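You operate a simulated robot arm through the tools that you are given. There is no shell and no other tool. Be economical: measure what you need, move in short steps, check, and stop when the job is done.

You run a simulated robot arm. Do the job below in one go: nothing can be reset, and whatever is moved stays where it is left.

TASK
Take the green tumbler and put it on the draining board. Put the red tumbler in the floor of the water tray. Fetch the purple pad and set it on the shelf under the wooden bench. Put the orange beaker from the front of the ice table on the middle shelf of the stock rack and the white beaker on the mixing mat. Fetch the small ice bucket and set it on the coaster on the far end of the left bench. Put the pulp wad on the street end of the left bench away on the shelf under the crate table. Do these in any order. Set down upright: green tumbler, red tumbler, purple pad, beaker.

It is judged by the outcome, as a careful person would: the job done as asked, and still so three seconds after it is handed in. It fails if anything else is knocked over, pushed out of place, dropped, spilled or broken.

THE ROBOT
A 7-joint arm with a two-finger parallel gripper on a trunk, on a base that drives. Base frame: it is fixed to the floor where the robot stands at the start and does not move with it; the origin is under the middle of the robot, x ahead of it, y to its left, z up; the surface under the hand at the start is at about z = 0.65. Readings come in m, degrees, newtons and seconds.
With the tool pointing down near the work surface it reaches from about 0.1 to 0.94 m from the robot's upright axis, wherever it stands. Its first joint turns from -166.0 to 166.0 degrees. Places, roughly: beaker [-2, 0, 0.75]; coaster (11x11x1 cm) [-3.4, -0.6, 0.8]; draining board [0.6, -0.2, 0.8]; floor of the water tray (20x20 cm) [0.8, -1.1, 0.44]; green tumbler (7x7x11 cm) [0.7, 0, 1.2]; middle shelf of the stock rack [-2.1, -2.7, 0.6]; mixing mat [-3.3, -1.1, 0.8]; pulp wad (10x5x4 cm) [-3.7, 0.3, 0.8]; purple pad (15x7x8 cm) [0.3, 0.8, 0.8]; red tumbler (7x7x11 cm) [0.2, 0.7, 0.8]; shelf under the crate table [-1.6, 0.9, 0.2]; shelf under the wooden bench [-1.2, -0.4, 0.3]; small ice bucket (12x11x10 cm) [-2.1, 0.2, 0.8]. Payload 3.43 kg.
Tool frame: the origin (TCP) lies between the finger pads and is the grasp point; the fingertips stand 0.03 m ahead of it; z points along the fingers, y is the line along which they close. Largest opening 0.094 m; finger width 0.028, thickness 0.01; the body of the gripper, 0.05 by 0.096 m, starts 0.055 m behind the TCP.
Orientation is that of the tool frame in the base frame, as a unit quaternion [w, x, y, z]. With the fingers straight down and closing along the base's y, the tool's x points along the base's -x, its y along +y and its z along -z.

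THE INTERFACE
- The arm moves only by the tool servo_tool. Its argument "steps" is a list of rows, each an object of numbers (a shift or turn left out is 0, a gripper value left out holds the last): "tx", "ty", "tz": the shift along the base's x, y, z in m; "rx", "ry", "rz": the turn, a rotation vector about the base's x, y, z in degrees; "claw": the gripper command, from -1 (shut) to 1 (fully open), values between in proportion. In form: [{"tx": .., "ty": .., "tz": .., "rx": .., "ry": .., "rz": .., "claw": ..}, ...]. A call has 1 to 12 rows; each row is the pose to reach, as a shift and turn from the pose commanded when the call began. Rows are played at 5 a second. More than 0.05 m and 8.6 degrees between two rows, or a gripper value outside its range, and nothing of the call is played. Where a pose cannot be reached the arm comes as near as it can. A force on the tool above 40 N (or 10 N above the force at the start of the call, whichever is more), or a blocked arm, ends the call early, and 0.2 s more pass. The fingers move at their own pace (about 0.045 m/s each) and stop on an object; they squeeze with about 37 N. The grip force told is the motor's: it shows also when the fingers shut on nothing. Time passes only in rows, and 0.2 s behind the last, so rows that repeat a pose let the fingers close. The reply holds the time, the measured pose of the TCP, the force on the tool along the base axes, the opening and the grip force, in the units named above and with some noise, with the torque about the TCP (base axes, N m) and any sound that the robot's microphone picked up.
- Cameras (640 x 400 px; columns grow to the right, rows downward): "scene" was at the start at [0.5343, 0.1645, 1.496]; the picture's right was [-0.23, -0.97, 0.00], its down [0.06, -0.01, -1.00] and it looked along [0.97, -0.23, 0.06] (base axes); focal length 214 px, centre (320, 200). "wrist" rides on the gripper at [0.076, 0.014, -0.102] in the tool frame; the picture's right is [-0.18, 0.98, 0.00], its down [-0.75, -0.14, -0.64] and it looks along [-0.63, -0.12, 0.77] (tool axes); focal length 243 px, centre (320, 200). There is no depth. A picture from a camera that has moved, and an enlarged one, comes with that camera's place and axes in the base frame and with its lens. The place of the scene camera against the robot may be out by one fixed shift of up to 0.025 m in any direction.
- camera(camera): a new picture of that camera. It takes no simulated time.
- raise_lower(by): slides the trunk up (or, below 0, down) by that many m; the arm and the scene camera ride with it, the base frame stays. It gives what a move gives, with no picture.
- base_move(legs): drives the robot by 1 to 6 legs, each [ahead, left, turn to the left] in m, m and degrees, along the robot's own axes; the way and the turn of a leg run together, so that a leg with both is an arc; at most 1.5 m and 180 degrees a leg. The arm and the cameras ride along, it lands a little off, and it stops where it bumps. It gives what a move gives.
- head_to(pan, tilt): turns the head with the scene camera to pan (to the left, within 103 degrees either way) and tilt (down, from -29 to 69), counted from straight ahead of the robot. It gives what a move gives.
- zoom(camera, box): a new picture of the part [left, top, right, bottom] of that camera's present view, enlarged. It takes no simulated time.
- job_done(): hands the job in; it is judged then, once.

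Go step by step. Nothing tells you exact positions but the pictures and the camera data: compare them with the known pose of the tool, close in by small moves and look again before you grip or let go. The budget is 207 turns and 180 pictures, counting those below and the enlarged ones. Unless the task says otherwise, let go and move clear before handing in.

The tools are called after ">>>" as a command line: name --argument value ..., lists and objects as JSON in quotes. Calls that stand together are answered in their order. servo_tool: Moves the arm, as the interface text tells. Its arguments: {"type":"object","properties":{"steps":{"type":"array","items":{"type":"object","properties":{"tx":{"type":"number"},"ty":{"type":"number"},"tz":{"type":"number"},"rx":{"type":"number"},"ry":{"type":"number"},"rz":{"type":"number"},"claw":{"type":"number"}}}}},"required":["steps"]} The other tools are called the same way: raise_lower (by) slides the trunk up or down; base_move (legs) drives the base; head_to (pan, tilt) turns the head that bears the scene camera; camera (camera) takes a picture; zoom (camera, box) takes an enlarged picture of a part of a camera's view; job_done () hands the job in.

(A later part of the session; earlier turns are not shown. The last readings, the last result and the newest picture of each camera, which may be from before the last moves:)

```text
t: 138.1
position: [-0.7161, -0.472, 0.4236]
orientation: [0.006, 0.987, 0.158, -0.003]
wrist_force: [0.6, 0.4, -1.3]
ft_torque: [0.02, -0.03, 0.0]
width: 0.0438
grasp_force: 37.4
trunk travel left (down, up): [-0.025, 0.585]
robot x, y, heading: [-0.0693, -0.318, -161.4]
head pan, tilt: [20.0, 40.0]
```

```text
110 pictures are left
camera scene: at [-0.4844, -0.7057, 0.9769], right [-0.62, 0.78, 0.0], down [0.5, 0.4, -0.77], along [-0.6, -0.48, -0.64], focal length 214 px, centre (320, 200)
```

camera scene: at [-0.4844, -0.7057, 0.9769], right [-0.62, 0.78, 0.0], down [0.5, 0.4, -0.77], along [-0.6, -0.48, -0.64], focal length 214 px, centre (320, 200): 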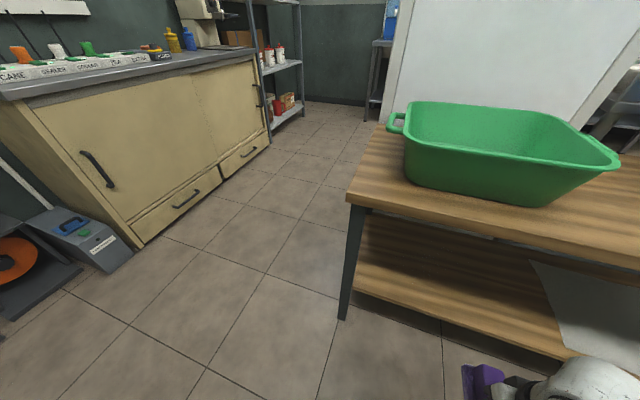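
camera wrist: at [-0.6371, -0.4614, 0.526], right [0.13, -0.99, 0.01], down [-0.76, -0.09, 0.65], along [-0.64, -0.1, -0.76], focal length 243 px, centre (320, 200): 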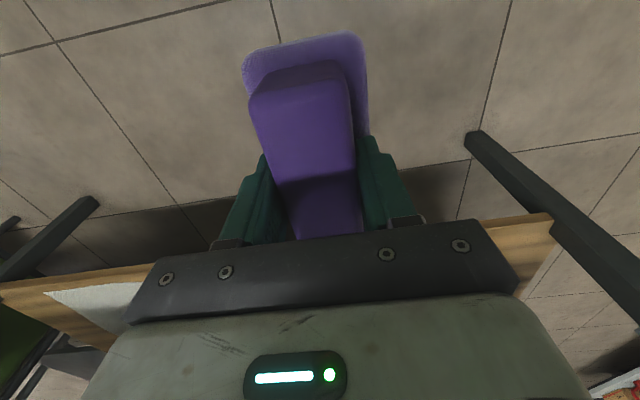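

The bench top is lower than I thought (~0.66, shelf ~0.27), so a vertical hand won't fit. I'll tilt the hand 40° so it leans out toward me; pressing the pad down on the shelf will pivot it flat in the grip.

>>> servo_tool --steps '[{"rx": -2.5, "ry": 7.6}, {"rx": -5, "ry": 15.2}, {"rx": -7.5, "ry": 22.8, "tz": 0.01}, {"rx": -10, "ry": 30.4, "tz": 0.02}, {"rx": -12.6, "ry": 38, "tz": 0.02}, {"rx": -12.6, "ry": 38, "tz": 0.02}]'

>>> head_to --pan -5 --tilt 40

>>> camera --camera "scene"

>>> camera --camera "wrist"

```text
t: 139.5
position: [-0.7161, -0.4728, 0.4445]
orientation: [0.062, 0.926, 0.151, -0.342]
wrist_force: [0.2, -0.3, -1.5]
ft_torque: [-0.01, -0.02, 0.01]
width: 0.0438
grasp_force: 37.2
trunk travel left (down, up): [-0.025, 0.585]
robot x, y, heading: [-0.0647, -0.3216, -161.9]
head pan, tilt: [20.0, 40.0]
```

```text
t: 140.4
position: [-0.716, -0.4711, 0.4439]
orientation: [0.061, 0.926, 0.151, -0.341]
wrist_force: [-0.6, 0.6, -1.6]
ft_torque: [0.0, -0.05, 0.02]
width: 0.044
grasp_force: 37.1
trunk travel left (down, up): [-0.025, 0.585]
robot x, y, heading: [-0.0695, -0.3183, -161.6]
head pan, tilt: [-5.0, 40.0]
```

```text
109 pictures are left
camera scene: at [-0.5004, -0.6727, 0.9768], right [-0.23, 0.97, 0.0], down [0.63, 0.15, -0.77], along [-0.74, -0.18, -0.64], focal length 214 px, centre (320, 200)
```

scene: 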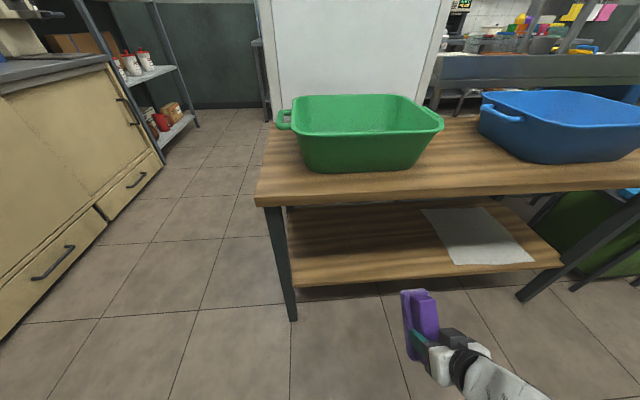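

```text
108 pictures are left
camera wrist: at [-0.5918, -0.4464, 0.4723], right [0.18, -0.97, 0.13], down [-0.2, 0.09, 0.98], along [-0.96, -0.2, -0.17], focal length 243 px, centre (320, 200)
```

wrist: 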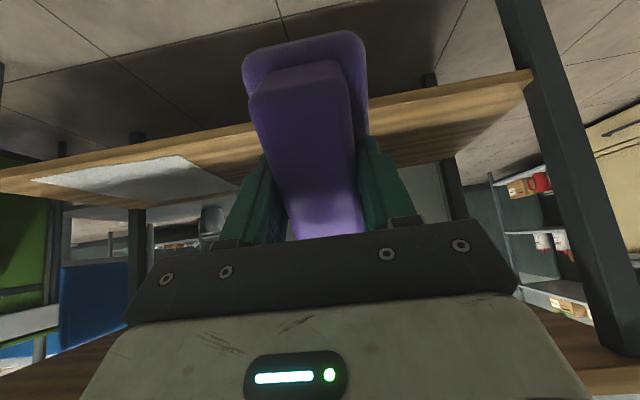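

Very clear view. I'll drive forward 0.15 and 5 cm left (away from the cloth), then extend the arm under the top.

>>> base_move --legs '[[0.15, 0.05, 0]]'

>>> servo_tool --steps '[{"tx": -0.038, "ty": -0.0126}, {"tx": -0.076, "ty": -0.025}, {"tx": -0.114, "ty": -0.038}, {"tx": -0.152, "ty": -0.05}, {"tx": -0.152, "ty": -0.05}]'

>>> camera --camera "scene"

>>> camera --camera "wrist"

```text
t: 141.8
position: [-0.8431, -0.5679, 0.4442]
orientation: [0.061, 0.926, 0.15, -0.341]
wrist_force: [0.9, -0.3, -1.5]
ft_torque: [0.02, -0.05, 0.01]
width: 0.0436
grasp_force: 36.9
trunk travel left (down, up): [-0.025, 0.585]
robot x, y, heading: [-0.1949, -0.4152, -161.6]
head pan, tilt: [-5.0, 40.0]
```

```text
t: 143.0
position: [-0.9956, -0.6187, 0.4423]
orientation: [0.062, 0.926, 0.151, -0.341]
wrist_force: [-0.1, 0.3, -2.1]
ft_torque: [0.01, -0.04, 0.02]
width: 0.0439
grasp_force: 37.1
trunk travel left (down, up): [-0.025, 0.585]
robot x, y, heading: [-0.1919, -0.4128, -161.8]
head pan, tilt: [-5.0, 40.0]
```

```text
107 pictures are left
camera scene: at [-0.6284, -0.7685, 0.9768], right [-0.23, 0.97, 0.0], down [0.63, 0.15, -0.77], along [-0.74, -0.18, -0.64], focal length 214 px, centre (320, 200)
```

scene: 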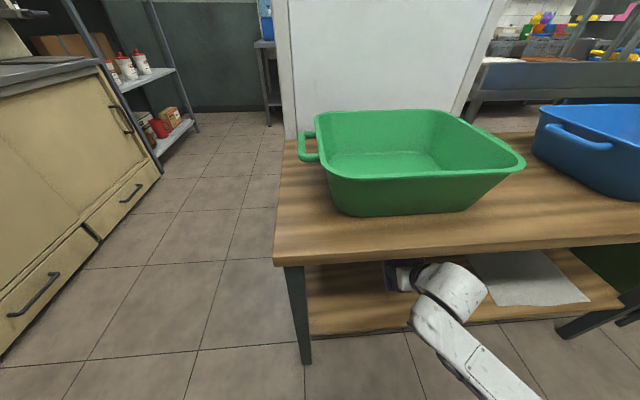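

```text
106 pictures are left
camera wrist: at [-0.8724, -0.592, 0.4718], right [0.18, -0.97, 0.13], down [-0.2, 0.09, 0.98], along [-0.96, -0.2, -0.17], focal length 243 px, centre (320, 200)
```

wrist: 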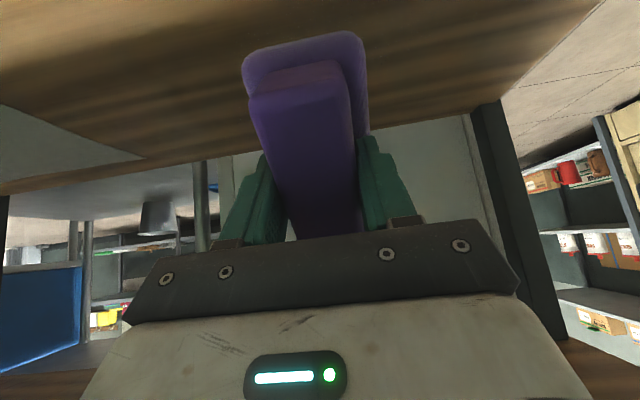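

I'll lower 3 cm, advance another 3.5 cm, then press down gently to pivot the pad flat.

>>> servo_tool --steps '[{"tz": -0.02}, {"tz": -0.035}, {"tz": -0.04, "tx": -0.016, "ty": -0.005}, {"tz": -0.045, "tx": -0.033, "ty": -0.011}, {"tz": -0.045, "tx": -0.033, "ty": -0.011}]'

>>> servo_tool --steps '[{"tz": -0.005}, {"tz": -0.01}, {"tz": -0.015}, {"tz": -0.02}, {"tz": -0.025}, {"tz": -0.03}]'

>>> camera --camera "wrist"

>>> zoom --camera "scene" --box '[280, 210, 600, 400]'

```text
t: 144.2
position: [-1.0283, -0.6269, 0.3981]
orientation: [0.061, 0.926, 0.15, -0.341]
wrist_force: [-0.7, 0.3, -1.7]
ft_torque: [0.03, -0.03, -0.04]
width: 0.044
grasp_force: 36.6
trunk travel left (down, up): [-0.025, 0.585]
robot x, y, heading: [-0.1993, -0.4131, -161.5]
head pan, tilt: [-5.0, 40.0]
```

```text
t: 145.6
position: [-1.0272, -0.63, 0.3688]
orientation: [0.061, 0.926, 0.15, -0.341]
wrist_force: [0.4, -0.6, -1.0]
ft_torque: [0.0, -0.03, 0.01]
width: 0.0439
grasp_force: 36.9
trunk travel left (down, up): [-0.025, 0.585]
robot x, y, heading: [-0.1935, -0.4134, -161.5]
head pan, tilt: [-5.0, 40.0]
```

```text
105 pictures are left
camera wrist: at [-0.9046, -0.6032, 0.3967], right [0.18, -0.97, 0.13], down [-0.2, 0.09, 0.98], along [-0.96, -0.2, -0.17], focal length 243 px, centre (320, 200)
```

wrist: 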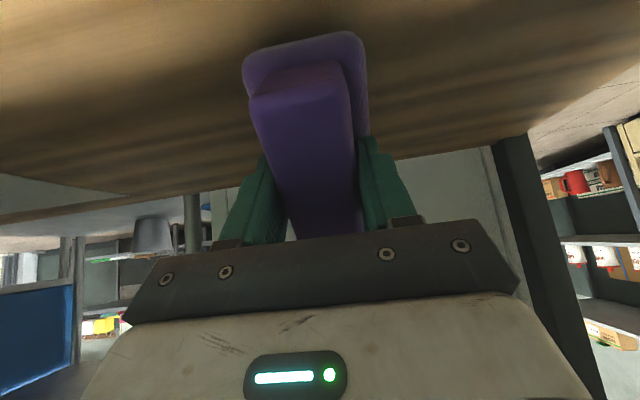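

```text
2.00 times, centred on (440, 305) of scene
camera zoom: at [-0.6285, -0.7684, 0.9768], right [-0.23, 0.97, 0.0], down [0.63, 0.15, -0.77], along [-0.74, -0.18, -0.64], focal length 429 px, centre (80, -10)
```

zoom: 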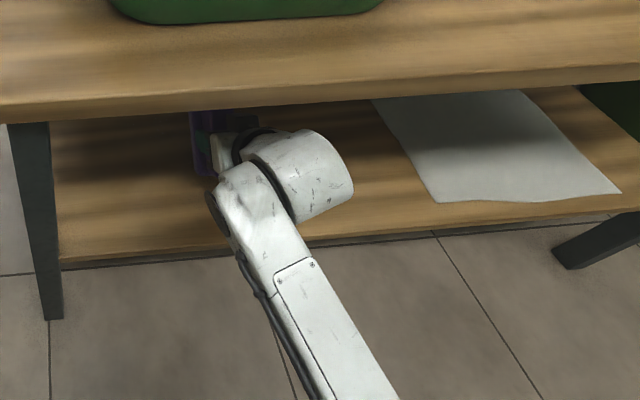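

No contact yet. Continue lowering in 5 mm steps.

>>> servo_tool --steps '[{"tz": -0.005}, {"tz": -0.01}, {"tz": -0.015}, {"tz": -0.02}, {"tz": -0.025}, {"tz": -0.03}, {"tz": -0.035}]'

>>> camera --camera "wrist"

```text
t: 146.3
position: [-1.0304, -0.6303, 0.364]
orientation: [0.06, 0.923, 0.151, -0.348]
wrist_force: [3.9, 0.2, 15.0]
ft_torque: [0.42, -0.39, -0.07]
width: 0.0438
grasp_force: 37.1
trunk travel left (down, up): [-0.025, 0.585]
robot x, y, heading: [-0.1948, -0.4131, -161.4]
head pan, tilt: [-5.0, 40.0]
stopped in row 3: the force on the tool passed its limit at 46 N (the readings are from after the stop); the commanded pose is now the measured one
```

```text
103 pictures are left
camera wrist: at [-0.9064, -0.6035, 0.391], right [0.19, -0.97, 0.13], down [-0.18, 0.1, 0.98], along [-0.97, -0.21, -0.16], focal length 243 px, centre (320, 200)
```

wrist: 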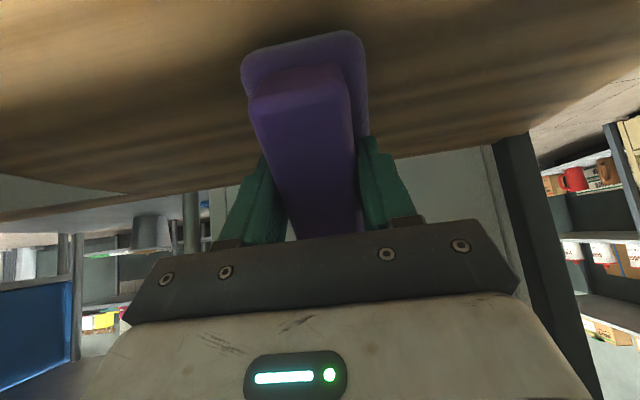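

Contact with the shelf. The grip is too tight to pivot, so I'll ease the gripper a little and lower further.

>>> servo_tool --steps '[{"claw": -0.12}, {"claw": -0.12}, {"claw": -0.12, "tz": -0.004}, {"claw": -0.12, "tz": -0.008}, {"claw": -0.12, "tz": -0.012}]'

>>> camera --camera "wrist"

```text
t: 147.1
position: [-1.0299, -0.63, 0.3642]
orientation: [0.062, 0.921, 0.152, -0.353]
wrist_force: [2.8, 0.8, 13.9]
ft_torque: [0.31, -0.27, -0.03]
width: 0.0439
grasp_force: 36.7
trunk travel left (down, up): [-0.025, 0.585]
robot x, y, heading: [-0.1929, -0.4113, -161.5]
head pan, tilt: [-5.0, 40.0]
stopped in row 3: the force on the tool passed its limit at 46 N (the readings are from after the stop); the commanded pose is now the measured one
```

```text
102 pictures are left
camera wrist: at [-0.907, -0.6035, 0.39], right [0.19, -0.97, 0.13], down [-0.17, 0.1, 0.98], along [-0.97, -0.21, -0.15], focal length 243 px, centre (320, 200)
```

wrist: 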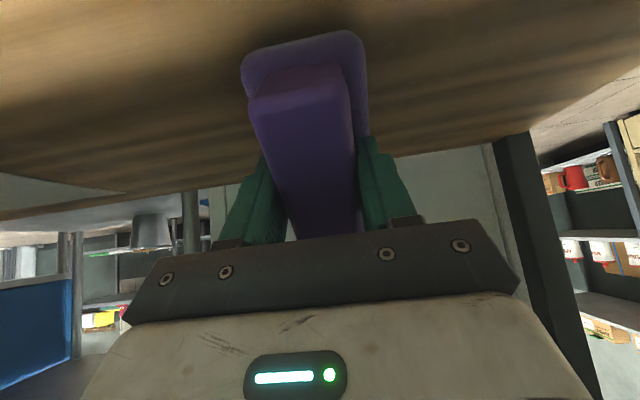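

Pressing straight down has too little lever. I'll lift, pull back 5.5 cm, touch the outer end down, and swing the hand in and down on an arc so the pad pivots flat about its outer edge.

>>> servo_tool --steps '[{"tz": 0.015, "claw": -1}, {"tx": 0.027, "ty": 0.009, "tz": 0.015}, {"tx": 0.053, "ty": 0.0177, "tz": 0.015}, {"tx": 0.053, "ty": 0.0177, "tz": 0.003}, {"tx": 0.053, "ty": 0.0177, "tz": -0.001}, {"tx": 0.0454, "ty": 0.0152, "tz": -0.003}, {"tx": 0.0378, "ty": 0.0126, "tz": -0.006}, {"tx": 0.0302, "ty": 0.0101, "tz": -0.01}, {"tx": 0.0236, "ty": 0.0079, "tz": -0.014}, {"tx": 0.0169, "ty": 0.0057, "tz": -0.0185}, {"tx": 0.0108, "ty": 0.0036, "tz": -0.0235}, {"tx": 0.0051, "ty": 0.0017, "tz": -0.029}]'

>>> camera --camera "wrist"

>>> zoom --camera "scene" --box '[280, 210, 600, 400]'

```text
t: 148.6
position: [-0.9908, -0.6143, 0.3648]
orientation: [0.058, 0.92, 0.151, -0.358]
wrist_force: [2.2, 0.4, 13.6]
ft_torque: [-0.06, -0.39, -0.01]
width: 0.0436
grasp_force: 37.1
trunk travel left (down, up): [-0.025, 0.585]
robot x, y, heading: [-0.191, -0.4129, -161.4]
head pan, tilt: [-5.0, 40.0]
stopped in row 7: the force on the tool passed its limit at 44 N (the readings are from after the stop); the commanded pose is now the measured one
```

```text
101 pictures are left
camera wrist: at [-0.867, -0.5882, 0.3885], right [0.19, -0.97, 0.12], down [-0.16, 0.1, 0.98], along [-0.97, -0.2, -0.14], focal length 243 px, centre (320, 200)
```

wrist: 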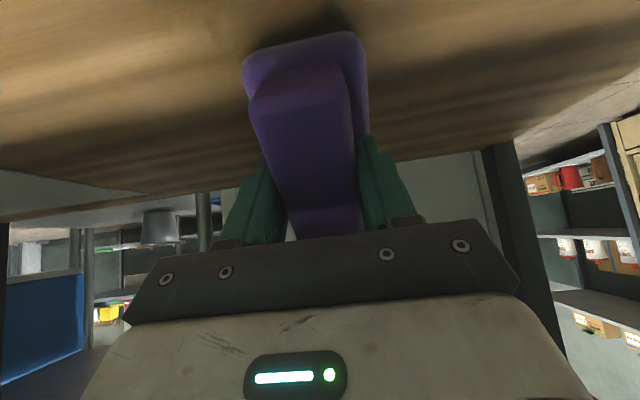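

```text
2.00 times, centred on (440, 305) of scene
camera zoom: at [-0.6274, -0.7687, 0.9768], right [-0.23, 0.97, 0.0], down [0.62, 0.15, -0.77], along [-0.74, -0.18, -0.64], focal length 429 px, centre (80, -10)
```

zoom: 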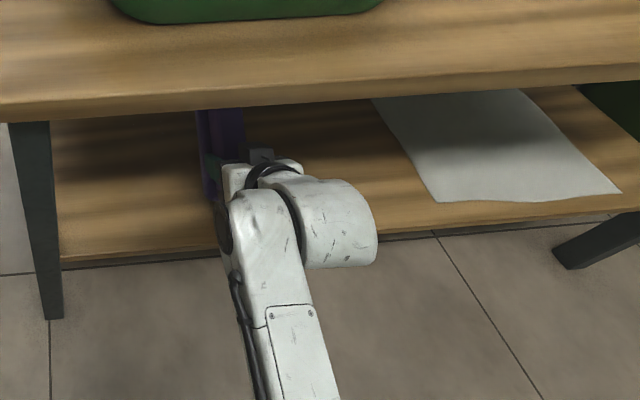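

The grip holds too firmly to pivot. Re-measuring, the wrist top is only ~0.26 above the TCP, so with a vertical hand it would top out near 0.60, below the underside (~0.63–0.66). I'll back out, straighten the hand, and recheck.

>>> servo_tool --steps '[{"tz": 0.03}, {"tz": 0.04, "tx": 0.035, "ty": 0.012}, {"tz": 0.04, "tx": 0.078, "ty": 0.026}, {"tz": 0.04, "tx": 0.12, "ty": 0.04}, {"tz": 0.04, "tx": 0.16, "ty": 0.053}, {"tz": 0.04, "tx": 0.18, "ty": 0.06, "rx": 2.5, "ry": -7.5}, {"tz": 0.04, "tx": 0.18, "ty": 0.06, "rx": 5, "ry": -15}, {"tz": 0.04, "tx": 0.18, "ty": 0.06, "rx": 7.5, "ry": -22.5}, {"tz": 0.04, "tx": 0.18, "ty": 0.06, "rx": 10, "ry": -30}, {"tz": 0.04, "tx": 0.18, "ty": 0.06, "rx": 12.5, "ry": -37.5}, {"tz": 0.04, "tx": 0.18, "ty": 0.06, "rx": 13.3, "ry": -40}, {"tz": 0.04, "tx": 0.18, "ty": 0.06, "rx": 13.3, "ry": -40}]'

>>> camera --camera "scene"

>>> camera --camera "wrist"

```text
t: 151.4
position: [-0.7994, -0.4361, 0.4023]
orientation: [0.001, 0.999, -0.035, 0.002]
wrist_force: [-0.1, 0.7, -1.3]
ft_torque: [-0.02, -0.02, 0.02]
width: 0.0438
grasp_force: 37.2
out of reach, approached as far as the arm can: row 10, 11
trunk travel left (down, up): [-0.025, 0.585]
robot x, y, heading: [-0.1928, -0.4139, -161.7]
head pan, tilt: [-5.0, 40.0]
stopped in row 12: the arm was blocked; the commanded pose is now the measured one
```

```text
99 pictures are left
camera scene: at [-0.6278, -0.7685, 0.9769], right [-0.23, 0.97, 0.0], down [0.63, 0.15, -0.77], along [-0.74, -0.18, -0.64], focal length 214 px, centre (320, 200)
```

scene: 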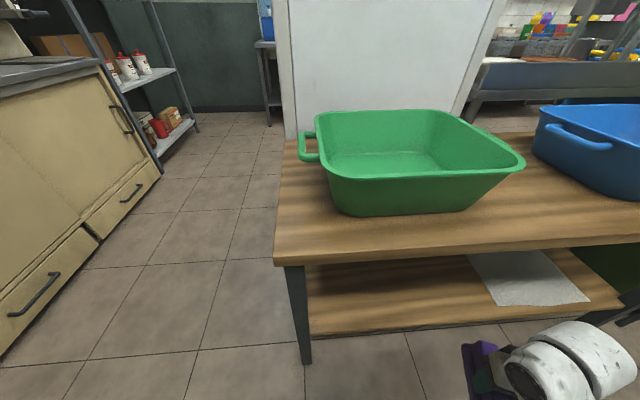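

```text
98 pictures are left
camera wrist: at [-0.7242, -0.4548, 0.5049], right [-0.25, -0.97, 0.0], down [-0.74, 0.2, 0.64], along [-0.62, 0.16, -0.77], focal length 243 px, centre (320, 200)
```

wrist: 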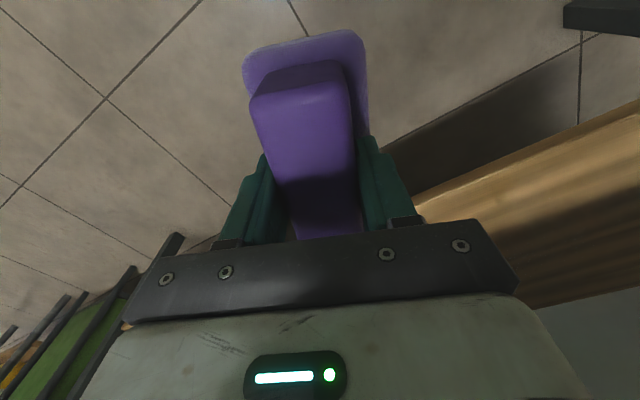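

The arm folded up too close to the body. I'll back the base 15 cm and re-extend the hand straight with the proper yaw.

>>> base_move --legs '[[-0.15, 0, 0]]'

>>> servo_tool --steps '[{"tx": -0.015, "ty": -0.03, "rz": 4}, {"tx": -0.03, "ty": -0.06, "rz": 8}, {"tx": -0.045, "ty": -0.1, "rz": 13}, {"tx": -0.06, "ty": -0.136, "rz": 18}, {"tx": -0.06, "ty": -0.136, "rz": 22}, {"tx": -0.06, "ty": -0.136, "rz": 22}]'

>>> camera --camera "scene"

>>> camera --camera "wrist"

```text
t: 152.8
position: [-0.6575, -0.3881, 0.4023]
orientation: [0.003, 0.999, -0.034, 0.002]
wrist_force: [0.5, -0.9, -1.7]
ft_torque: [0.01, -0.03, 0.01]
width: 0.044
grasp_force: 36.7
trunk travel left (down, up): [-0.025, 0.585]
robot x, y, heading: [-0.0509, -0.3668, -161.3]
head pan, tilt: [-5.0, 40.0]
```

```text
t: 154.2
position: [-0.7175, -0.5247, 0.4009]
orientation: [0.003, 0.988, 0.156, 0.002]
wrist_force: [0.4, 0.6, -1.1]
ft_torque: [-0.03, -0.02, 0.02]
width: 0.0438
grasp_force: 36.8
trunk travel left (down, up): [-0.025, 0.585]
robot x, y, heading: [-0.0493, -0.3653, -161.1]
head pan, tilt: [-5.0, 40.0]
```

```text
97 pictures are left
camera scene: at [-0.4849, -0.7206, 0.9768], right [-0.23, 0.97, 0.0], down [0.63, 0.15, -0.77], along [-0.74, -0.18, -0.64], focal length 214 px, centre (320, 200)
```

scene: 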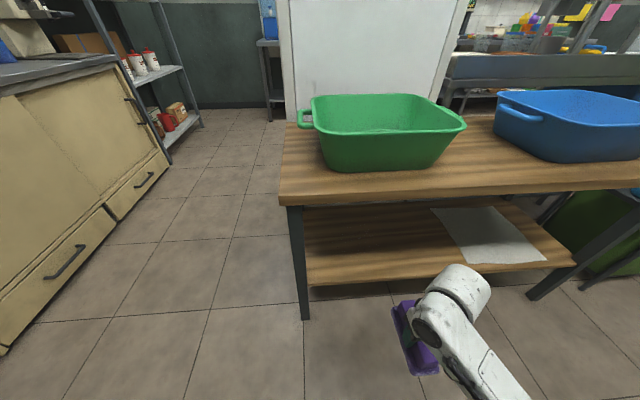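

```text
96 pictures are left
camera wrist: at [-0.6395, -0.5155, 0.5042], right [0.13, -0.99, 0.0], down [-0.76, -0.1, 0.64], along [-0.63, -0.09, -0.77], focal length 243 px, centre (320, 200)
```

wrist: 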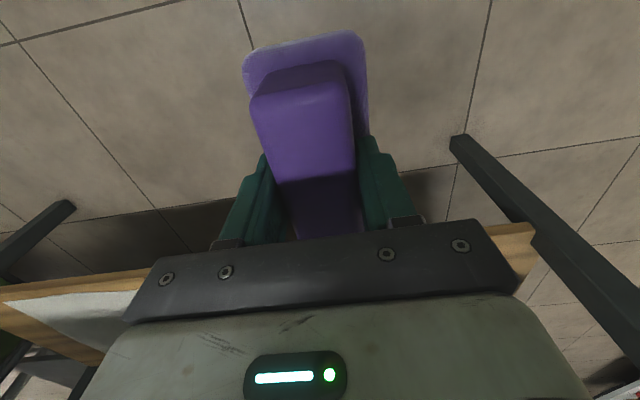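

Underside measured at ~0.64, wrist top would be ~0.61 — it fits. I'll lower a bit, drive 0.2 forward and then extend slowly while watching forces.

>>> servo_tool --steps '[{"tz": -0.025}, {"tz": -0.052}, {"tz": -0.052}]'

>>> base_move --legs '[[0.2, 0, 0]]'

>>> camera --camera "scene"

>>> camera --camera "wrist"

```text
t: 155.0
position: [-0.717, -0.5256, 0.3488]
orientation: [0.003, 0.987, 0.158, 0.002]
wrist_force: [-0.8, -0.4, -1.0]
ft_torque: [-0.01, 0.0, -0.01]
width: 0.0439
grasp_force: 37.0
trunk travel left (down, up): [-0.025, 0.585]
robot x, y, heading: [-0.0499, -0.3663, -161.6]
head pan, tilt: [-5.0, 40.0]
```

```text
t: 156.6
position: [-0.9067, -0.5898, 0.3488]
orientation: [0.001, 0.988, 0.157, 0.003]
wrist_force: [-0.2, 0.0, -1.2]
ft_torque: [0.02, -0.05, -0.03]
width: 0.0438
grasp_force: 36.6
trunk travel left (down, up): [-0.025, 0.585]
robot x, y, heading: [-0.2428, -0.4342, -161.3]
head pan, tilt: [-5.0, 40.0]
```

```text
95 pictures are left
camera scene: at [-0.6753, -0.7844, 0.9768], right [-0.23, 0.97, 0.0], down [0.63, 0.15, -0.77], along [-0.74, -0.18, -0.64], focal length 214 px, centre (320, 200)
```

scene: 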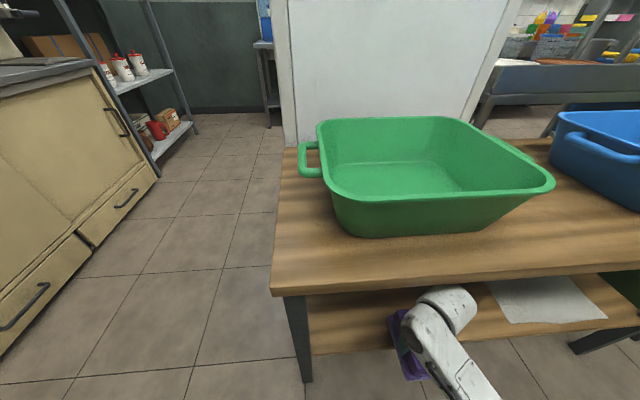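

```text
94 pictures are left
camera wrist: at [-0.8296, -0.5792, 0.4526], right [0.13, -0.99, 0.0], down [-0.76, -0.1, 0.64], along [-0.63, -0.09, -0.77], focal length 243 px, centre (320, 200)
```

wrist: 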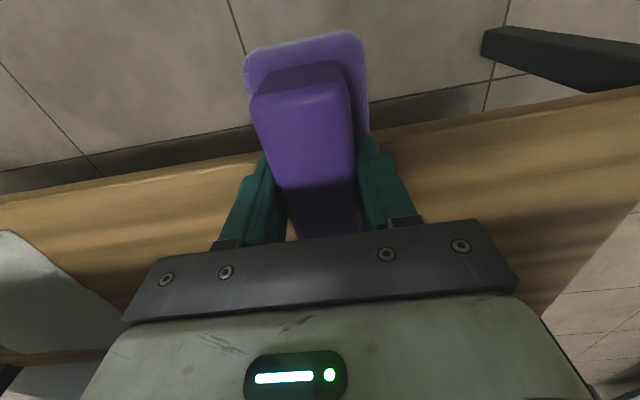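

The shelf edge is now under the pad's middle. Advance 12 cm slowly.

>>> servo_tool --steps '[{"tx": -0.019, "ty": -0.0063}, {"tx": -0.038, "ty": -0.0127}, {"tx": -0.057, "ty": -0.019}, {"tx": -0.076, "ty": -0.0253}, {"tx": -0.095, "ty": -0.0316}, {"tx": -0.114, "ty": -0.038}, {"tx": -0.114, "ty": -0.038}]'

>>> camera --camera "scene"

>>> camera --camera "wrist"

```text
t: 158.2
position: [-1.0229, -0.628, 0.3503]
orientation: [0.002, 0.988, 0.157, 0.003]
wrist_force: [0.5, -0.4, -1.2]
ft_torque: [-0.03, -0.02, 0.0]
width: 0.0436
grasp_force: 37.4
trunk travel left (down, up): [-0.025, 0.585]
robot x, y, heading: [-0.2404, -0.4311, -161.3]
head pan, tilt: [-5.0, 40.0]
```

```text
93 pictures are left
camera scene: at [-0.6754, -0.7845, 0.9768], right [-0.23, 0.97, 0.0], down [0.63, 0.15, -0.77], along [-0.74, -0.18, -0.64], focal length 214 px, centre (320, 200)
```

scene: 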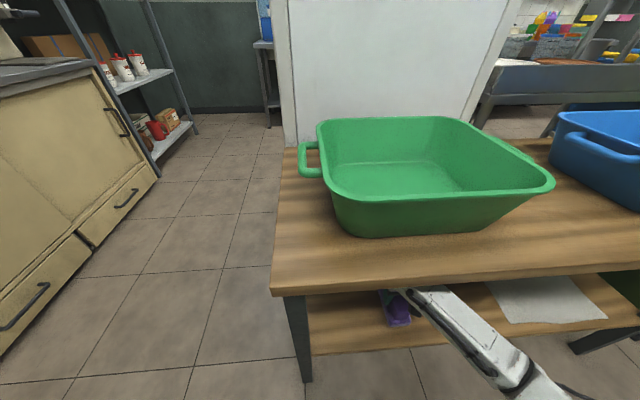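

```text
92 pictures are left
camera wrist: at [-0.9438, -0.6175, 0.4527], right [0.13, -0.99, 0.01], down [-0.76, -0.1, 0.64], along [-0.63, -0.09, -0.77], focal length 243 px, centre (320, 200)
```

wrist: 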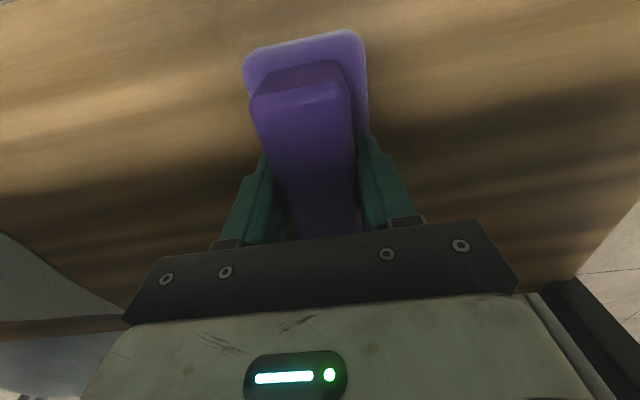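

Inside without touching. The pad's near end is clearly on the shelf; I'll lower until contact.

>>> servo_tool --steps '[{"tz": -0.005}, {"tz": -0.009}, {"tz": -0.013}, {"tz": -0.017}, {"tz": -0.021}, {"tz": -0.025}, {"tz": -0.029}, {"tz": -0.033}]'

>>> camera --camera "wrist"

```text
t: 159.1
position: [-1.0232, -0.6275, 0.3398]
orientation: [0.002, 0.987, 0.158, -0.001]
wrist_force: [6.3, 1.0, 21.1]
ft_torque: [0.68, -1.06, -0.17]
width: 0.0437
grasp_force: 36.4
trunk travel left (down, up): [-0.025, 0.585]
robot x, y, heading: [-0.2381, -0.4286, -161.7]
head pan, tilt: [-5.0, 40.0]
stopped in row 4: the force on the tool passed its limit at 47 N (the readings are from after the stop); the commanded pose is now the measured one
```

```text
91 pictures are left
camera wrist: at [-0.9448, -0.6173, 0.4421], right [0.13, -0.99, 0.0], down [-0.76, -0.1, 0.64], along [-0.64, -0.09, -0.77], focal length 243 px, centre (320, 200)
```

wrist: 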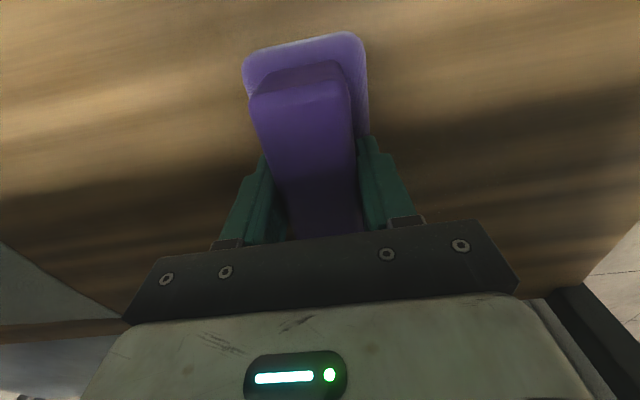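

On the shelf. I'll open fully, rise 1 cm and withdraw straight outward along the pad's length.

>>> servo_tool --steps '[{"claw": 0.1}, {"claw": 0.5}, {"claw": 1}, {"claw": 1}, {"claw": 1, "tz": 0.006}, {"claw": 1, "tz": 0.012}]'

>>> camera --camera "wrist"

```text
t: 160.5
position: [-1.0216, -0.6254, 0.3512]
orientation: [0.002, 0.988, 0.157, 0.0]
wrist_force: [-0.1, -0.2, -0.2]
ft_torque: [0.03, -0.03, -0.01]
width: 0.0938
grasp_force: 0.0
trunk travel left (down, up): [-0.025, 0.585]
robot x, y, heading: [-0.2428, -0.428, -161.5]
head pan, tilt: [-5.0, 40.0]
```

```text
90 pictures are left
camera wrist: at [-0.9445, -0.6167, 0.4521], right [0.13, -0.99, 0.0], down [-0.76, -0.1, 0.64], along [-0.64, -0.09, -0.77], focal length 243 px, centre (320, 200)
```

wrist: 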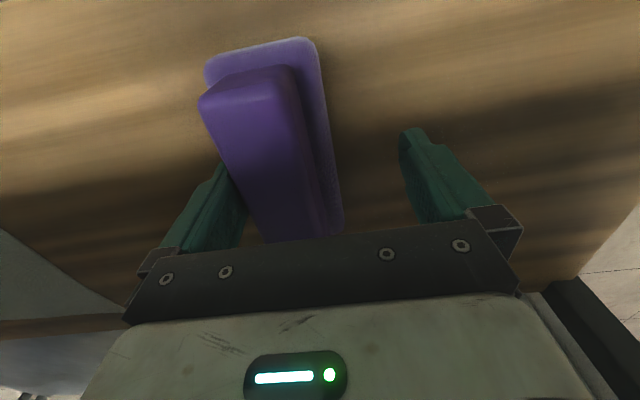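

The pad rests close to the left finger. I'll shift the hand 1.5 cm that way to centre, then withdraw.

>>> servo_tool --steps '[{"tx": -0.002, "ty": 0.007}, {"tx": -0.003, "ty": 0.014}, {"tx": 0.022, "ty": 0.022}, {"tx": 0.05, "ty": 0.031}, {"tx": 0.085, "ty": 0.043}, {"tx": 0.12, "ty": 0.055}, {"tx": 0.155, "ty": 0.066}, {"tx": 0.155, "ty": 0.066}]'

>>> base_move --legs '[[-0.2, 0, 0]]'

>>> camera --camera "scene"

>>> camera --camera "wrist"

```text
t: 162.3
position: [-0.8666, -0.5617, 0.3503]
orientation: [0.002, 0.987, 0.158, -0.001]
wrist_force: [-0.8, 1.1, 0.5]
ft_torque: [0.01, 0.01, 0.01]
width: 0.0942
grasp_force: 0.1
trunk travel left (down, up): [-0.025, 0.585]
robot x, y, heading: [-0.2411, -0.4301, -161.4]
head pan, tilt: [-5.0, 40.0]
```

```text
t: 163.9
position: [-0.6755, -0.497, 0.3502]
orientation: [0.002, 0.987, 0.159, 0.0]
wrist_force: [0.4, 0.7, -0.9]
ft_torque: [0.02, -0.04, 0.0]
width: 0.0941
grasp_force: 0.1
trunk travel left (down, up): [-0.025, 0.585]
robot x, y, heading: [-0.0502, -0.3656, -161.5]
head pan, tilt: [-5.0, 40.0]
```

```text
89 pictures are left
camera scene: at [-0.4831, -0.7211, 0.9768], right [-0.24, 0.97, 0.0], down [0.62, 0.15, -0.77], along [-0.74, -0.18, -0.64], focal length 214 px, centre (320, 200)
```

scene: 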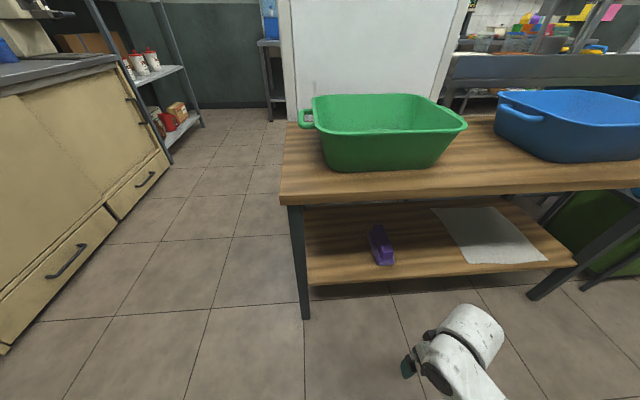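

```text
88 pictures are left
camera wrist: at [-0.5974, -0.4878, 0.4531], right [0.13, -0.99, 0.0], down [-0.76, -0.1, 0.64], along [-0.64, -0.09, -0.77], focal length 243 px, centre (320, 200)
```

wrist: 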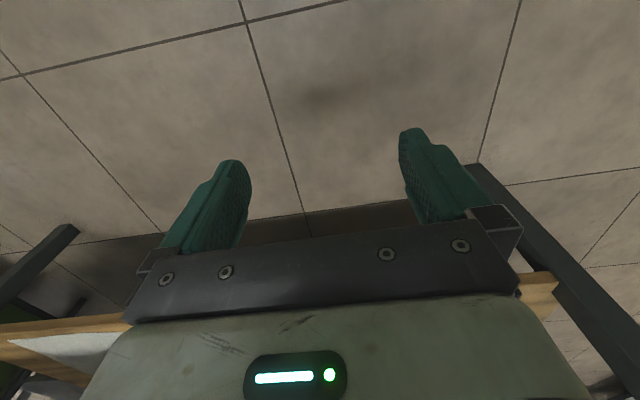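

Purple pad stands on the shelf. Next I'll raise the trunk, raise the hand, and drive to the open floor on the left to survey the far side.

>>> raise_lower --by 0.4

>>> raise_lower --by 0.17

>>> servo_tool --steps '[{"tz": 0.05}, {"tz": 0.1}, {"tz": 0.15}, {"tz": 0.2}, {"tz": 0.25}, {"tz": 0.25}]'

>>> base_move --legs '[[0.1, 0, -18.5], [0.2, -0.8, 0], [0.1, -0.7, 0]]'

>>> head_to --pan 0 --tilt 22

>>> camera --camera "scene"

```text
t: 167.8
position: [-0.6751, -0.4986, 0.7507]
orientation: [0.002, 0.987, 0.159, -0.001]
wrist_force: [-0.6, -0.6, 0.5]
ft_torque: [-0.03, -0.01, 0.02]
width: 0.094
grasp_force: 0.0
trunk travel left (down, up): [-0.425, 0.185]
robot x, y, heading: [-0.0471, -0.3637, -161.4]
head pan, tilt: [-5.0, 40.0]
```

```text
t: 169.7
position: [-0.675, -0.4976, 0.9207]
orientation: [0.001, 0.987, 0.159, -0.001]
wrist_force: [0.1, 0.2, 0.1]
ft_torque: [0.03, -0.01, 0.02]
width: 0.094
grasp_force: 0.1
trunk travel left (down, up): [-0.595, 0.015]
robot x, y, heading: [-0.0492, -0.3689, -161.1]
head pan, tilt: [-5.0, 40.0]
```

```text
t: 171.1
position: [-0.6998, -0.4992, 1.1704]
orientation: [0.002, 0.987, 0.16, 0.0]
wrist_force: [-0.1, -0.7, -1.0]
ft_torque: [0.0, -0.02, -0.03]
width: 0.0938
grasp_force: 0.0
out of reach, approached as far as the arm can: row 4, 5, 6
trunk travel left (down, up): [-0.595, 0.015]
robot x, y, heading: [-0.0505, -0.3611, -161.5]
head pan, tilt: [-5.0, 40.0]
```

```text
t: 180.0
position: [-1.1095, 1.1944, 1.1715]
orientation: [0.002, 1.0, -0.001, 0.0]
wrist_force: [-0.5, -0.3, 0.0]
ft_torque: [0.02, 0.04, -0.01]
width: 0.094
grasp_force: 0.1
trunk travel left (down, up): [-0.595, 0.015]
robot x, y, heading: [-0.4491, 1.1203, -179.9]
head pan, tilt: [-5.0, 40.0]
```

```text
t: 180.8
position: [-1.1087, 1.1945, 1.1691]
orientation: [0.002, 1.0, -0.001, 0.0]
wrist_force: [-0.3, -0.1, 0.1]
ft_torque: [-0.03, 0.0, 0.0]
width: 0.0941
grasp_force: 0.0
trunk travel left (down, up): [-0.595, 0.015]
robot x, y, heading: [-0.4517, 1.1202, -179.5]
head pan, tilt: [0.0, 22.0]
```

```text
87 pictures are left
camera scene: at [-0.9783, 0.9117, 1.5749], right [0.0, 1.0, 0.0], down [0.38, 0.0, -0.93], along [-0.93, 0.0, -0.38], focal length 214 px, centre (320, 200)
```

scene: 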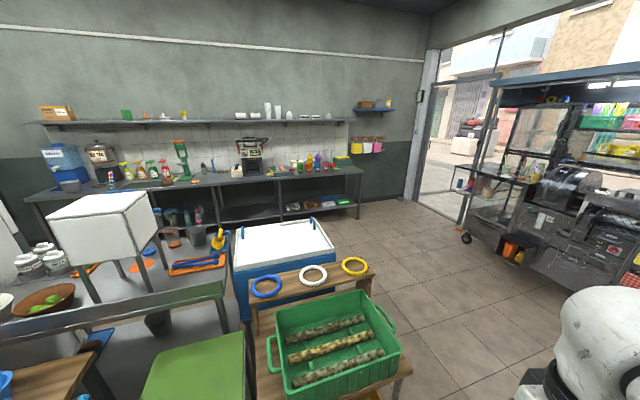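

I see the far-wall bench, a table with a white box, the blue ice chest and the crate table. I'll zoom for details.

>>> zoom --camera "scene" --box '[20, 100, 370, 210]'

>>> zoom --camera "scene" --box '[0, 180, 260, 340]'

```text
1.83 times, centred on (195, 155) of scene
camera zoom: at [-0.9783, 0.9117, 1.5749], right [0.0, 1.0, 0.0], down [0.38, 0.0, -0.93], along [-0.93, 0.0, -0.38], focal length 392 px, centre (549, 282)
```

zoom: 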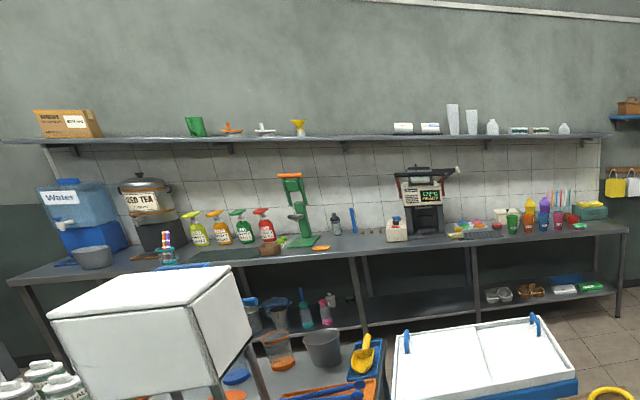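

```text
2.46 times, centred on (130, 260) of scene
camera zoom: at [-0.9783, 0.9117, 1.5749], right [0.0, 1.0, 0.0], down [0.38, 0.0, -0.93], along [-0.93, 0.0, -0.38], focal length 528 px, centre (788, 52)
```

zoom: 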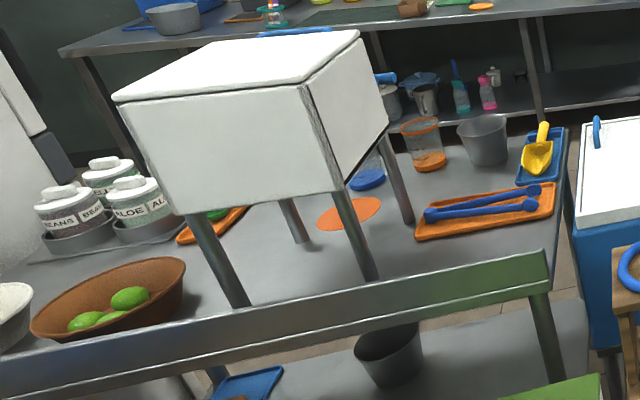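

The ice table (beakers, grey bucket) is between me and the far "left" bench; access is by the aisle behind it, entered from the street side. I'll drive around the crate table over the free floor.

>>> base_move --legs '[[0, -0.8, 0], [1.2, 0, 0], [1.15, 0, 0], [0, 0, 90]]'

>>> head_to --pan -10 --tilt 35

>>> camera --camera "scene"

```text
t: 183.4
position: [-1.1181, 1.6371, 1.1708]
orientation: [0.002, 1.0, -0.02, -0.001]
wrist_force: [0.2, -0.2, 0.7]
ft_torque: [-0.03, 0.01, -0.02]
width: 0.0939
grasp_force: 0.1
trunk travel left (down, up): [-0.595, 0.015]
robot x, y, heading: [-0.4641, 1.5393, 178.2]
head pan, tilt: [0.0, 22.0]
stopped in leg 1: the robot was blocked; the commanded pose is now the measured one
```

```text
t: 184.2
position: [-1.1188, 1.6373, 1.1699]
orientation: [0.002, 1.0, -0.019, -0.001]
wrist_force: [-0.3, 0.3, 0.3]
ft_torque: [-0.02, -0.03, 0.02]
width: 0.094
grasp_force: 0.1
trunk travel left (down, up): [-0.595, 0.015]
robot x, y, heading: [-0.4636, 1.5383, 178.1]
head pan, tilt: [-10.0, 35.0]
```

```text
84 pictures are left
camera scene: at [-0.9916, 1.3641, 1.5544], right [0.21, 0.98, 0.0], down [0.56, -0.12, -0.82], along [-0.8, 0.17, -0.57], focal length 214 px, centre (320, 200)
```

scene: 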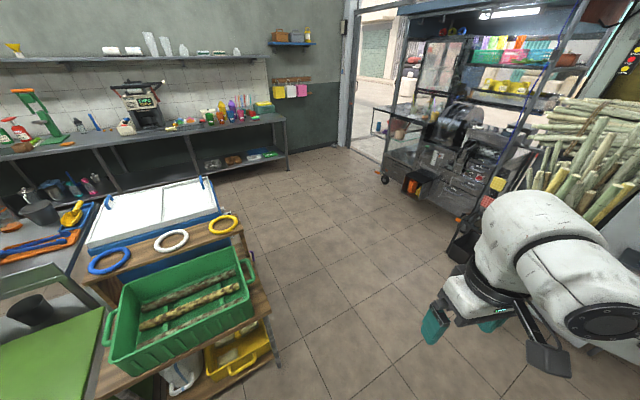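

The base touched something on its right. I'll go forward first, then diagonally clear of the crate table corner.

>>> base_move --legs '[[0.3, 0.02, 1.5], [0.5, -0.36, 0], [1.3, 0, 0], [0.3, 0, 0]]'

>>> camera --camera "scene"

```text
t: 197.0
position: [-3.5116, 2.0018, 1.1701]
orientation: [0.001, 1.0, -0.012, 0.0]
wrist_force: [0.4, -0.8, -1.2]
ft_torque: [0.01, -0.03, -0.01]
width: 0.0939
grasp_force: 0.0
trunk travel left (down, up): [-0.595, 0.015]
robot x, y, heading: [-2.8606, 1.9135, 179.0]
head pan, tilt: [-10.0, 35.0]
```

```text
83 pictures are left
camera scene: at [-3.3805, 1.7304, 1.5544], right [0.19, 0.98, 0.0], down [0.56, -0.11, -0.82], along [-0.8, 0.16, -0.57], focal length 214 px, centre (320, 200)
```

scene: 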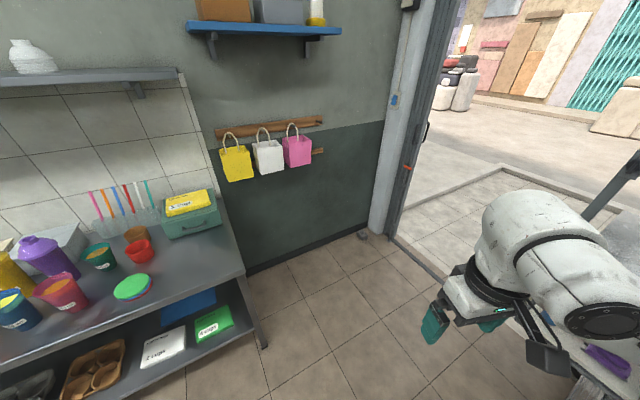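

The left bench is slanted by ~17°. I'll step in toward the pulp wad's end and look down the aisle.

>>> base_move --legs '[[0.0, 0.55, 0], [0, 0, 18]]'

>>> head_to --pan 40 --tilt 35

>>> camera --camera "scene"

```text
t: 201.2
position: [-3.5163, 1.2439, 1.1699]
orientation: [0.002, 0.989, 0.146, 0.0]
wrist_force: [-0.1, 0.0, 0.9]
ft_torque: [-0.05, -0.01, -0.02]
width: 0.0942
grasp_force: 0.1
trunk travel left (down, up): [-0.595, 0.015]
robot x, y, heading: [-2.865, 1.3637, -163.3]
head pan, tilt: [-10.0, 35.0]
```

```text
t: 202.4
position: [-3.5162, 1.2445, 1.1696]
orientation: [0.002, 0.989, 0.146, 0.0]
wrist_force: [-0.2, 0.1, -1.2]
ft_torque: [0.04, 0.0, -0.04]
width: 0.0941
grasp_force: 0.0
trunk travel left (down, up): [-0.595, 0.015]
robot x, y, heading: [-2.8682, 1.3615, -162.9]
head pan, tilt: [40.0, 35.0]
```

```text
82 pictures are left
camera scene: at [-3.2709, 0.9613, 1.5544], right [-0.84, 0.54, 0.0], down [0.31, 0.48, -0.82], along [-0.44, -0.69, -0.57], focal length 214 px, centre (320, 200)
```

scene: 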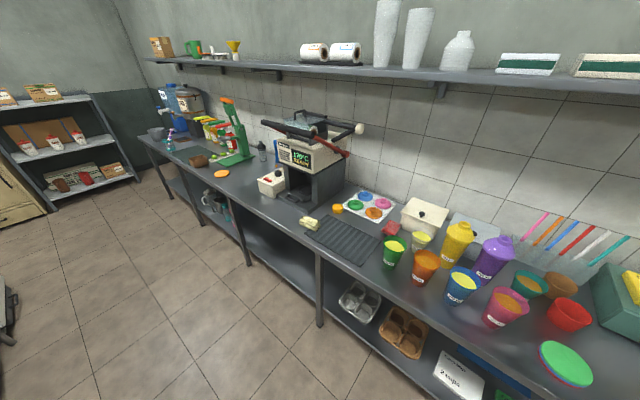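

Very good view: pulp wad at about (-3.65,0.25), the orange coaster near (-3.41,-0.6), mixing mat beyond. I'll zoom on those.

>>> zoom --camera "scene" --box '[130, 90, 330, 240]'

```text
2.67 times, centred on (230, 165) of scene
camera zoom: at [-3.2709, 0.9613, 1.5544], right [-0.84, 0.54, 0.0], down [0.31, 0.48, -0.82], along [-0.44, -0.69, -0.57], focal length 572 px, centre (560, 293)
```

zoom: 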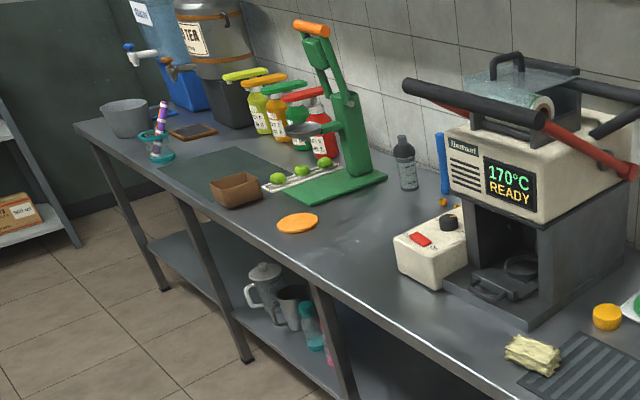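

Pulp wad centre about (-3.66,0.255), long axis ~121°. I'll drive alongside the bench toward it, keeping clear of the ice table corner.

>>> base_move --legs '[[0.38, 0.72, 0]]'

>>> servo_tool --steps '[{"rz": -8}, {"rz": -16}, {"rz": -24}, {"rz": -32}, {"rz": -40}, {"rz": -48}, {"rz": -56}, {"rz": -64}, {"rz": -72}, {"rz": -76}, {"rz": -76}]'

>>> camera --camera "wrist"

```text
t: 206.8
position: [-3.6785, 0.4524, 1.1693]
orientation: [0.001, 0.99, 0.138, 0.0]
wrist_force: [0.4, 0.2, 0.2]
ft_torque: [0.02, 0.01, -0.04]
width: 0.094
grasp_force: 0.1
trunk travel left (down, up): [-0.595, 0.015]
robot x, y, heading: [-3.0219, 0.5602, -163.8]
head pan, tilt: [40.0, 35.0]
```

```text
t: 209.2
position: [-3.6775, 0.4532, 1.1693]
orientation: [0.0, 0.865, -0.502, 0.0]
wrist_force: [0.2, 0.2, -0.2]
ft_torque: [-0.02, 0.02, 0.02]
width: 0.094
grasp_force: 0.1
trunk travel left (down, up): [-0.595, 0.015]
robot x, y, heading: [-3.0229, 0.56, -163.6]
head pan, tilt: [40.0, 35.0]
```

```text
80 pictures are left
camera wrist: at [-3.6518, 0.3788, 1.2724], right [-0.94, -0.33, 0.0], down [-0.25, 0.72, 0.64], along [-0.21, 0.61, -0.77], focal length 243 px, centre (320, 200)
```

wrist: 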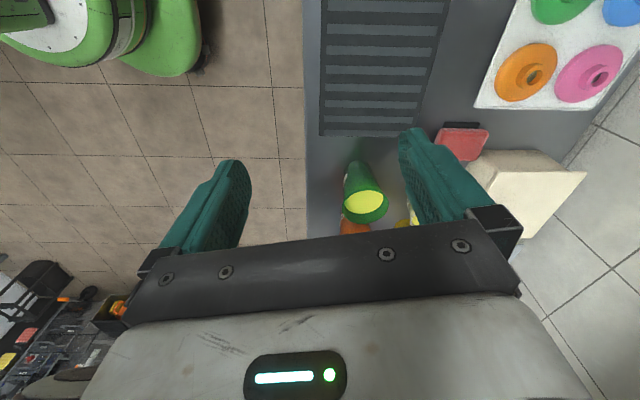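

I'll move the hand over the wad and lower somewhat, then look.

>>> servo_tool --steps '[{"ty": -0.045}, {"ty": -0.09, "tx": 0.005}, {"ty": -0.135, "tx": 0.01}, {"ty": -0.18, "tx": 0.015}, {"ty": -0.198, "tx": 0.018, "tz": -0.03}, {"ty": -0.198, "tx": 0.018, "tz": -0.07}, {"ty": -0.198, "tx": 0.018, "tz": -0.11}, {"ty": -0.198, "tx": 0.018, "tz": -0.15}, {"ty": -0.198, "tx": 0.018, "tz": -0.15}]'

>>> camera --camera "wrist"

>>> camera --camera "scene"

```text
t: 211.2
position: [-3.6612, 0.2529, 1.0194]
orientation: [0.001, 0.866, -0.501, -0.001]
wrist_force: [0.2, 1.0, 0.6]
ft_torque: [0.0, 0.03, -0.02]
width: 0.0938
grasp_force: 0.0
trunk travel left (down, up): [-0.595, 0.015]
robot x, y, heading: [-3.0235, 0.5616, -163.8]
head pan, tilt: [40.0, 35.0]
```

```text
79 pictures are left
camera wrist: at [-3.6338, 0.1797, 1.1223], right [-0.94, -0.33, 0.0], down [-0.25, 0.72, 0.64], along [-0.21, 0.61, -0.77], focal length 243 px, centre (320, 200)
```

wrist: 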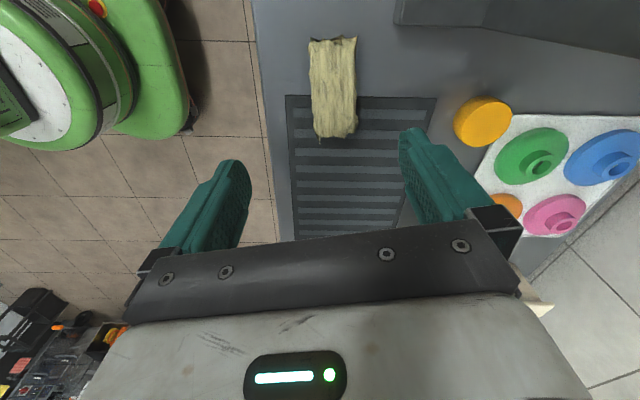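

```text
78 pictures are left
camera scene: at [-3.4365, 0.166, 1.5543], right [-0.83, 0.56, 0.0], down [0.32, 0.48, -0.82], along [-0.46, -0.68, -0.57], focal length 214 px, centre (320, 200)
```

scene: 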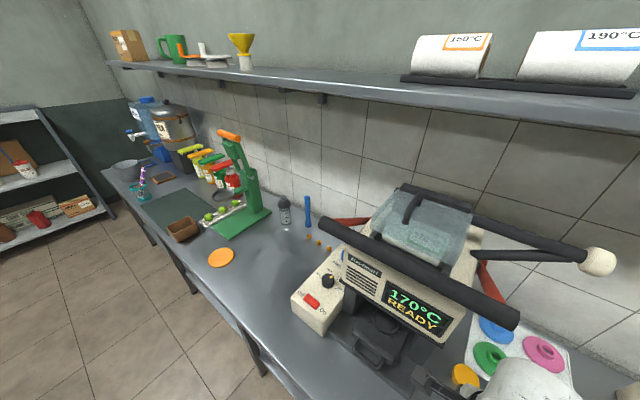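

The wad is aligned with the gripper; centre ≈(-3.677,0.258). I'll shift, descend and touch down gently.

>>> servo_tool --steps '[{"tx": -0.015, "ty": 0.005, "tz": -0.04}, {"tx": -0.015, "ty": 0.005, "tz": -0.085}, {"tx": -0.015, "ty": 0.005, "tz": -0.13}, {"tx": -0.015, "ty": 0.005, "tz": -0.165}, {"tx": -0.015, "ty": 0.005, "tz": -0.173}, {"tx": -0.015, "ty": 0.005, "tz": -0.177}, {"tx": -0.015, "ty": 0.005, "tz": -0.181}, {"tx": -0.015, "ty": 0.005, "tz": -0.185}, {"tx": -0.015, "ty": 0.005, "tz": -0.185}]'

>>> camera --camera "wrist"

```text
t: 213.2
position: [-3.6742, 0.2589, 0.8357]
orientation: [0.002, 0.866, -0.5, -0.001]
wrist_force: [0.5, -0.9, -0.5]
ft_torque: [-0.02, 0.02, 0.02]
width: 0.0939
grasp_force: 0.0
trunk travel left (down, up): [-0.595, 0.015]
robot x, y, heading: [-3.021, 0.5623, -163.6]
head pan, tilt: [40.0, 35.0]
```

```text
77 pictures are left
camera wrist: at [-3.6478, 0.1855, 0.9373], right [-0.94, -0.33, 0.0], down [-0.25, 0.72, 0.64], along [-0.21, 0.61, -0.77], focal length 243 px, centre (320, 200)
```

wrist: 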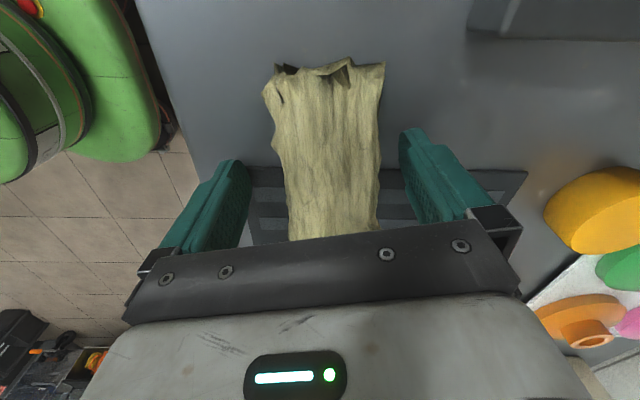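

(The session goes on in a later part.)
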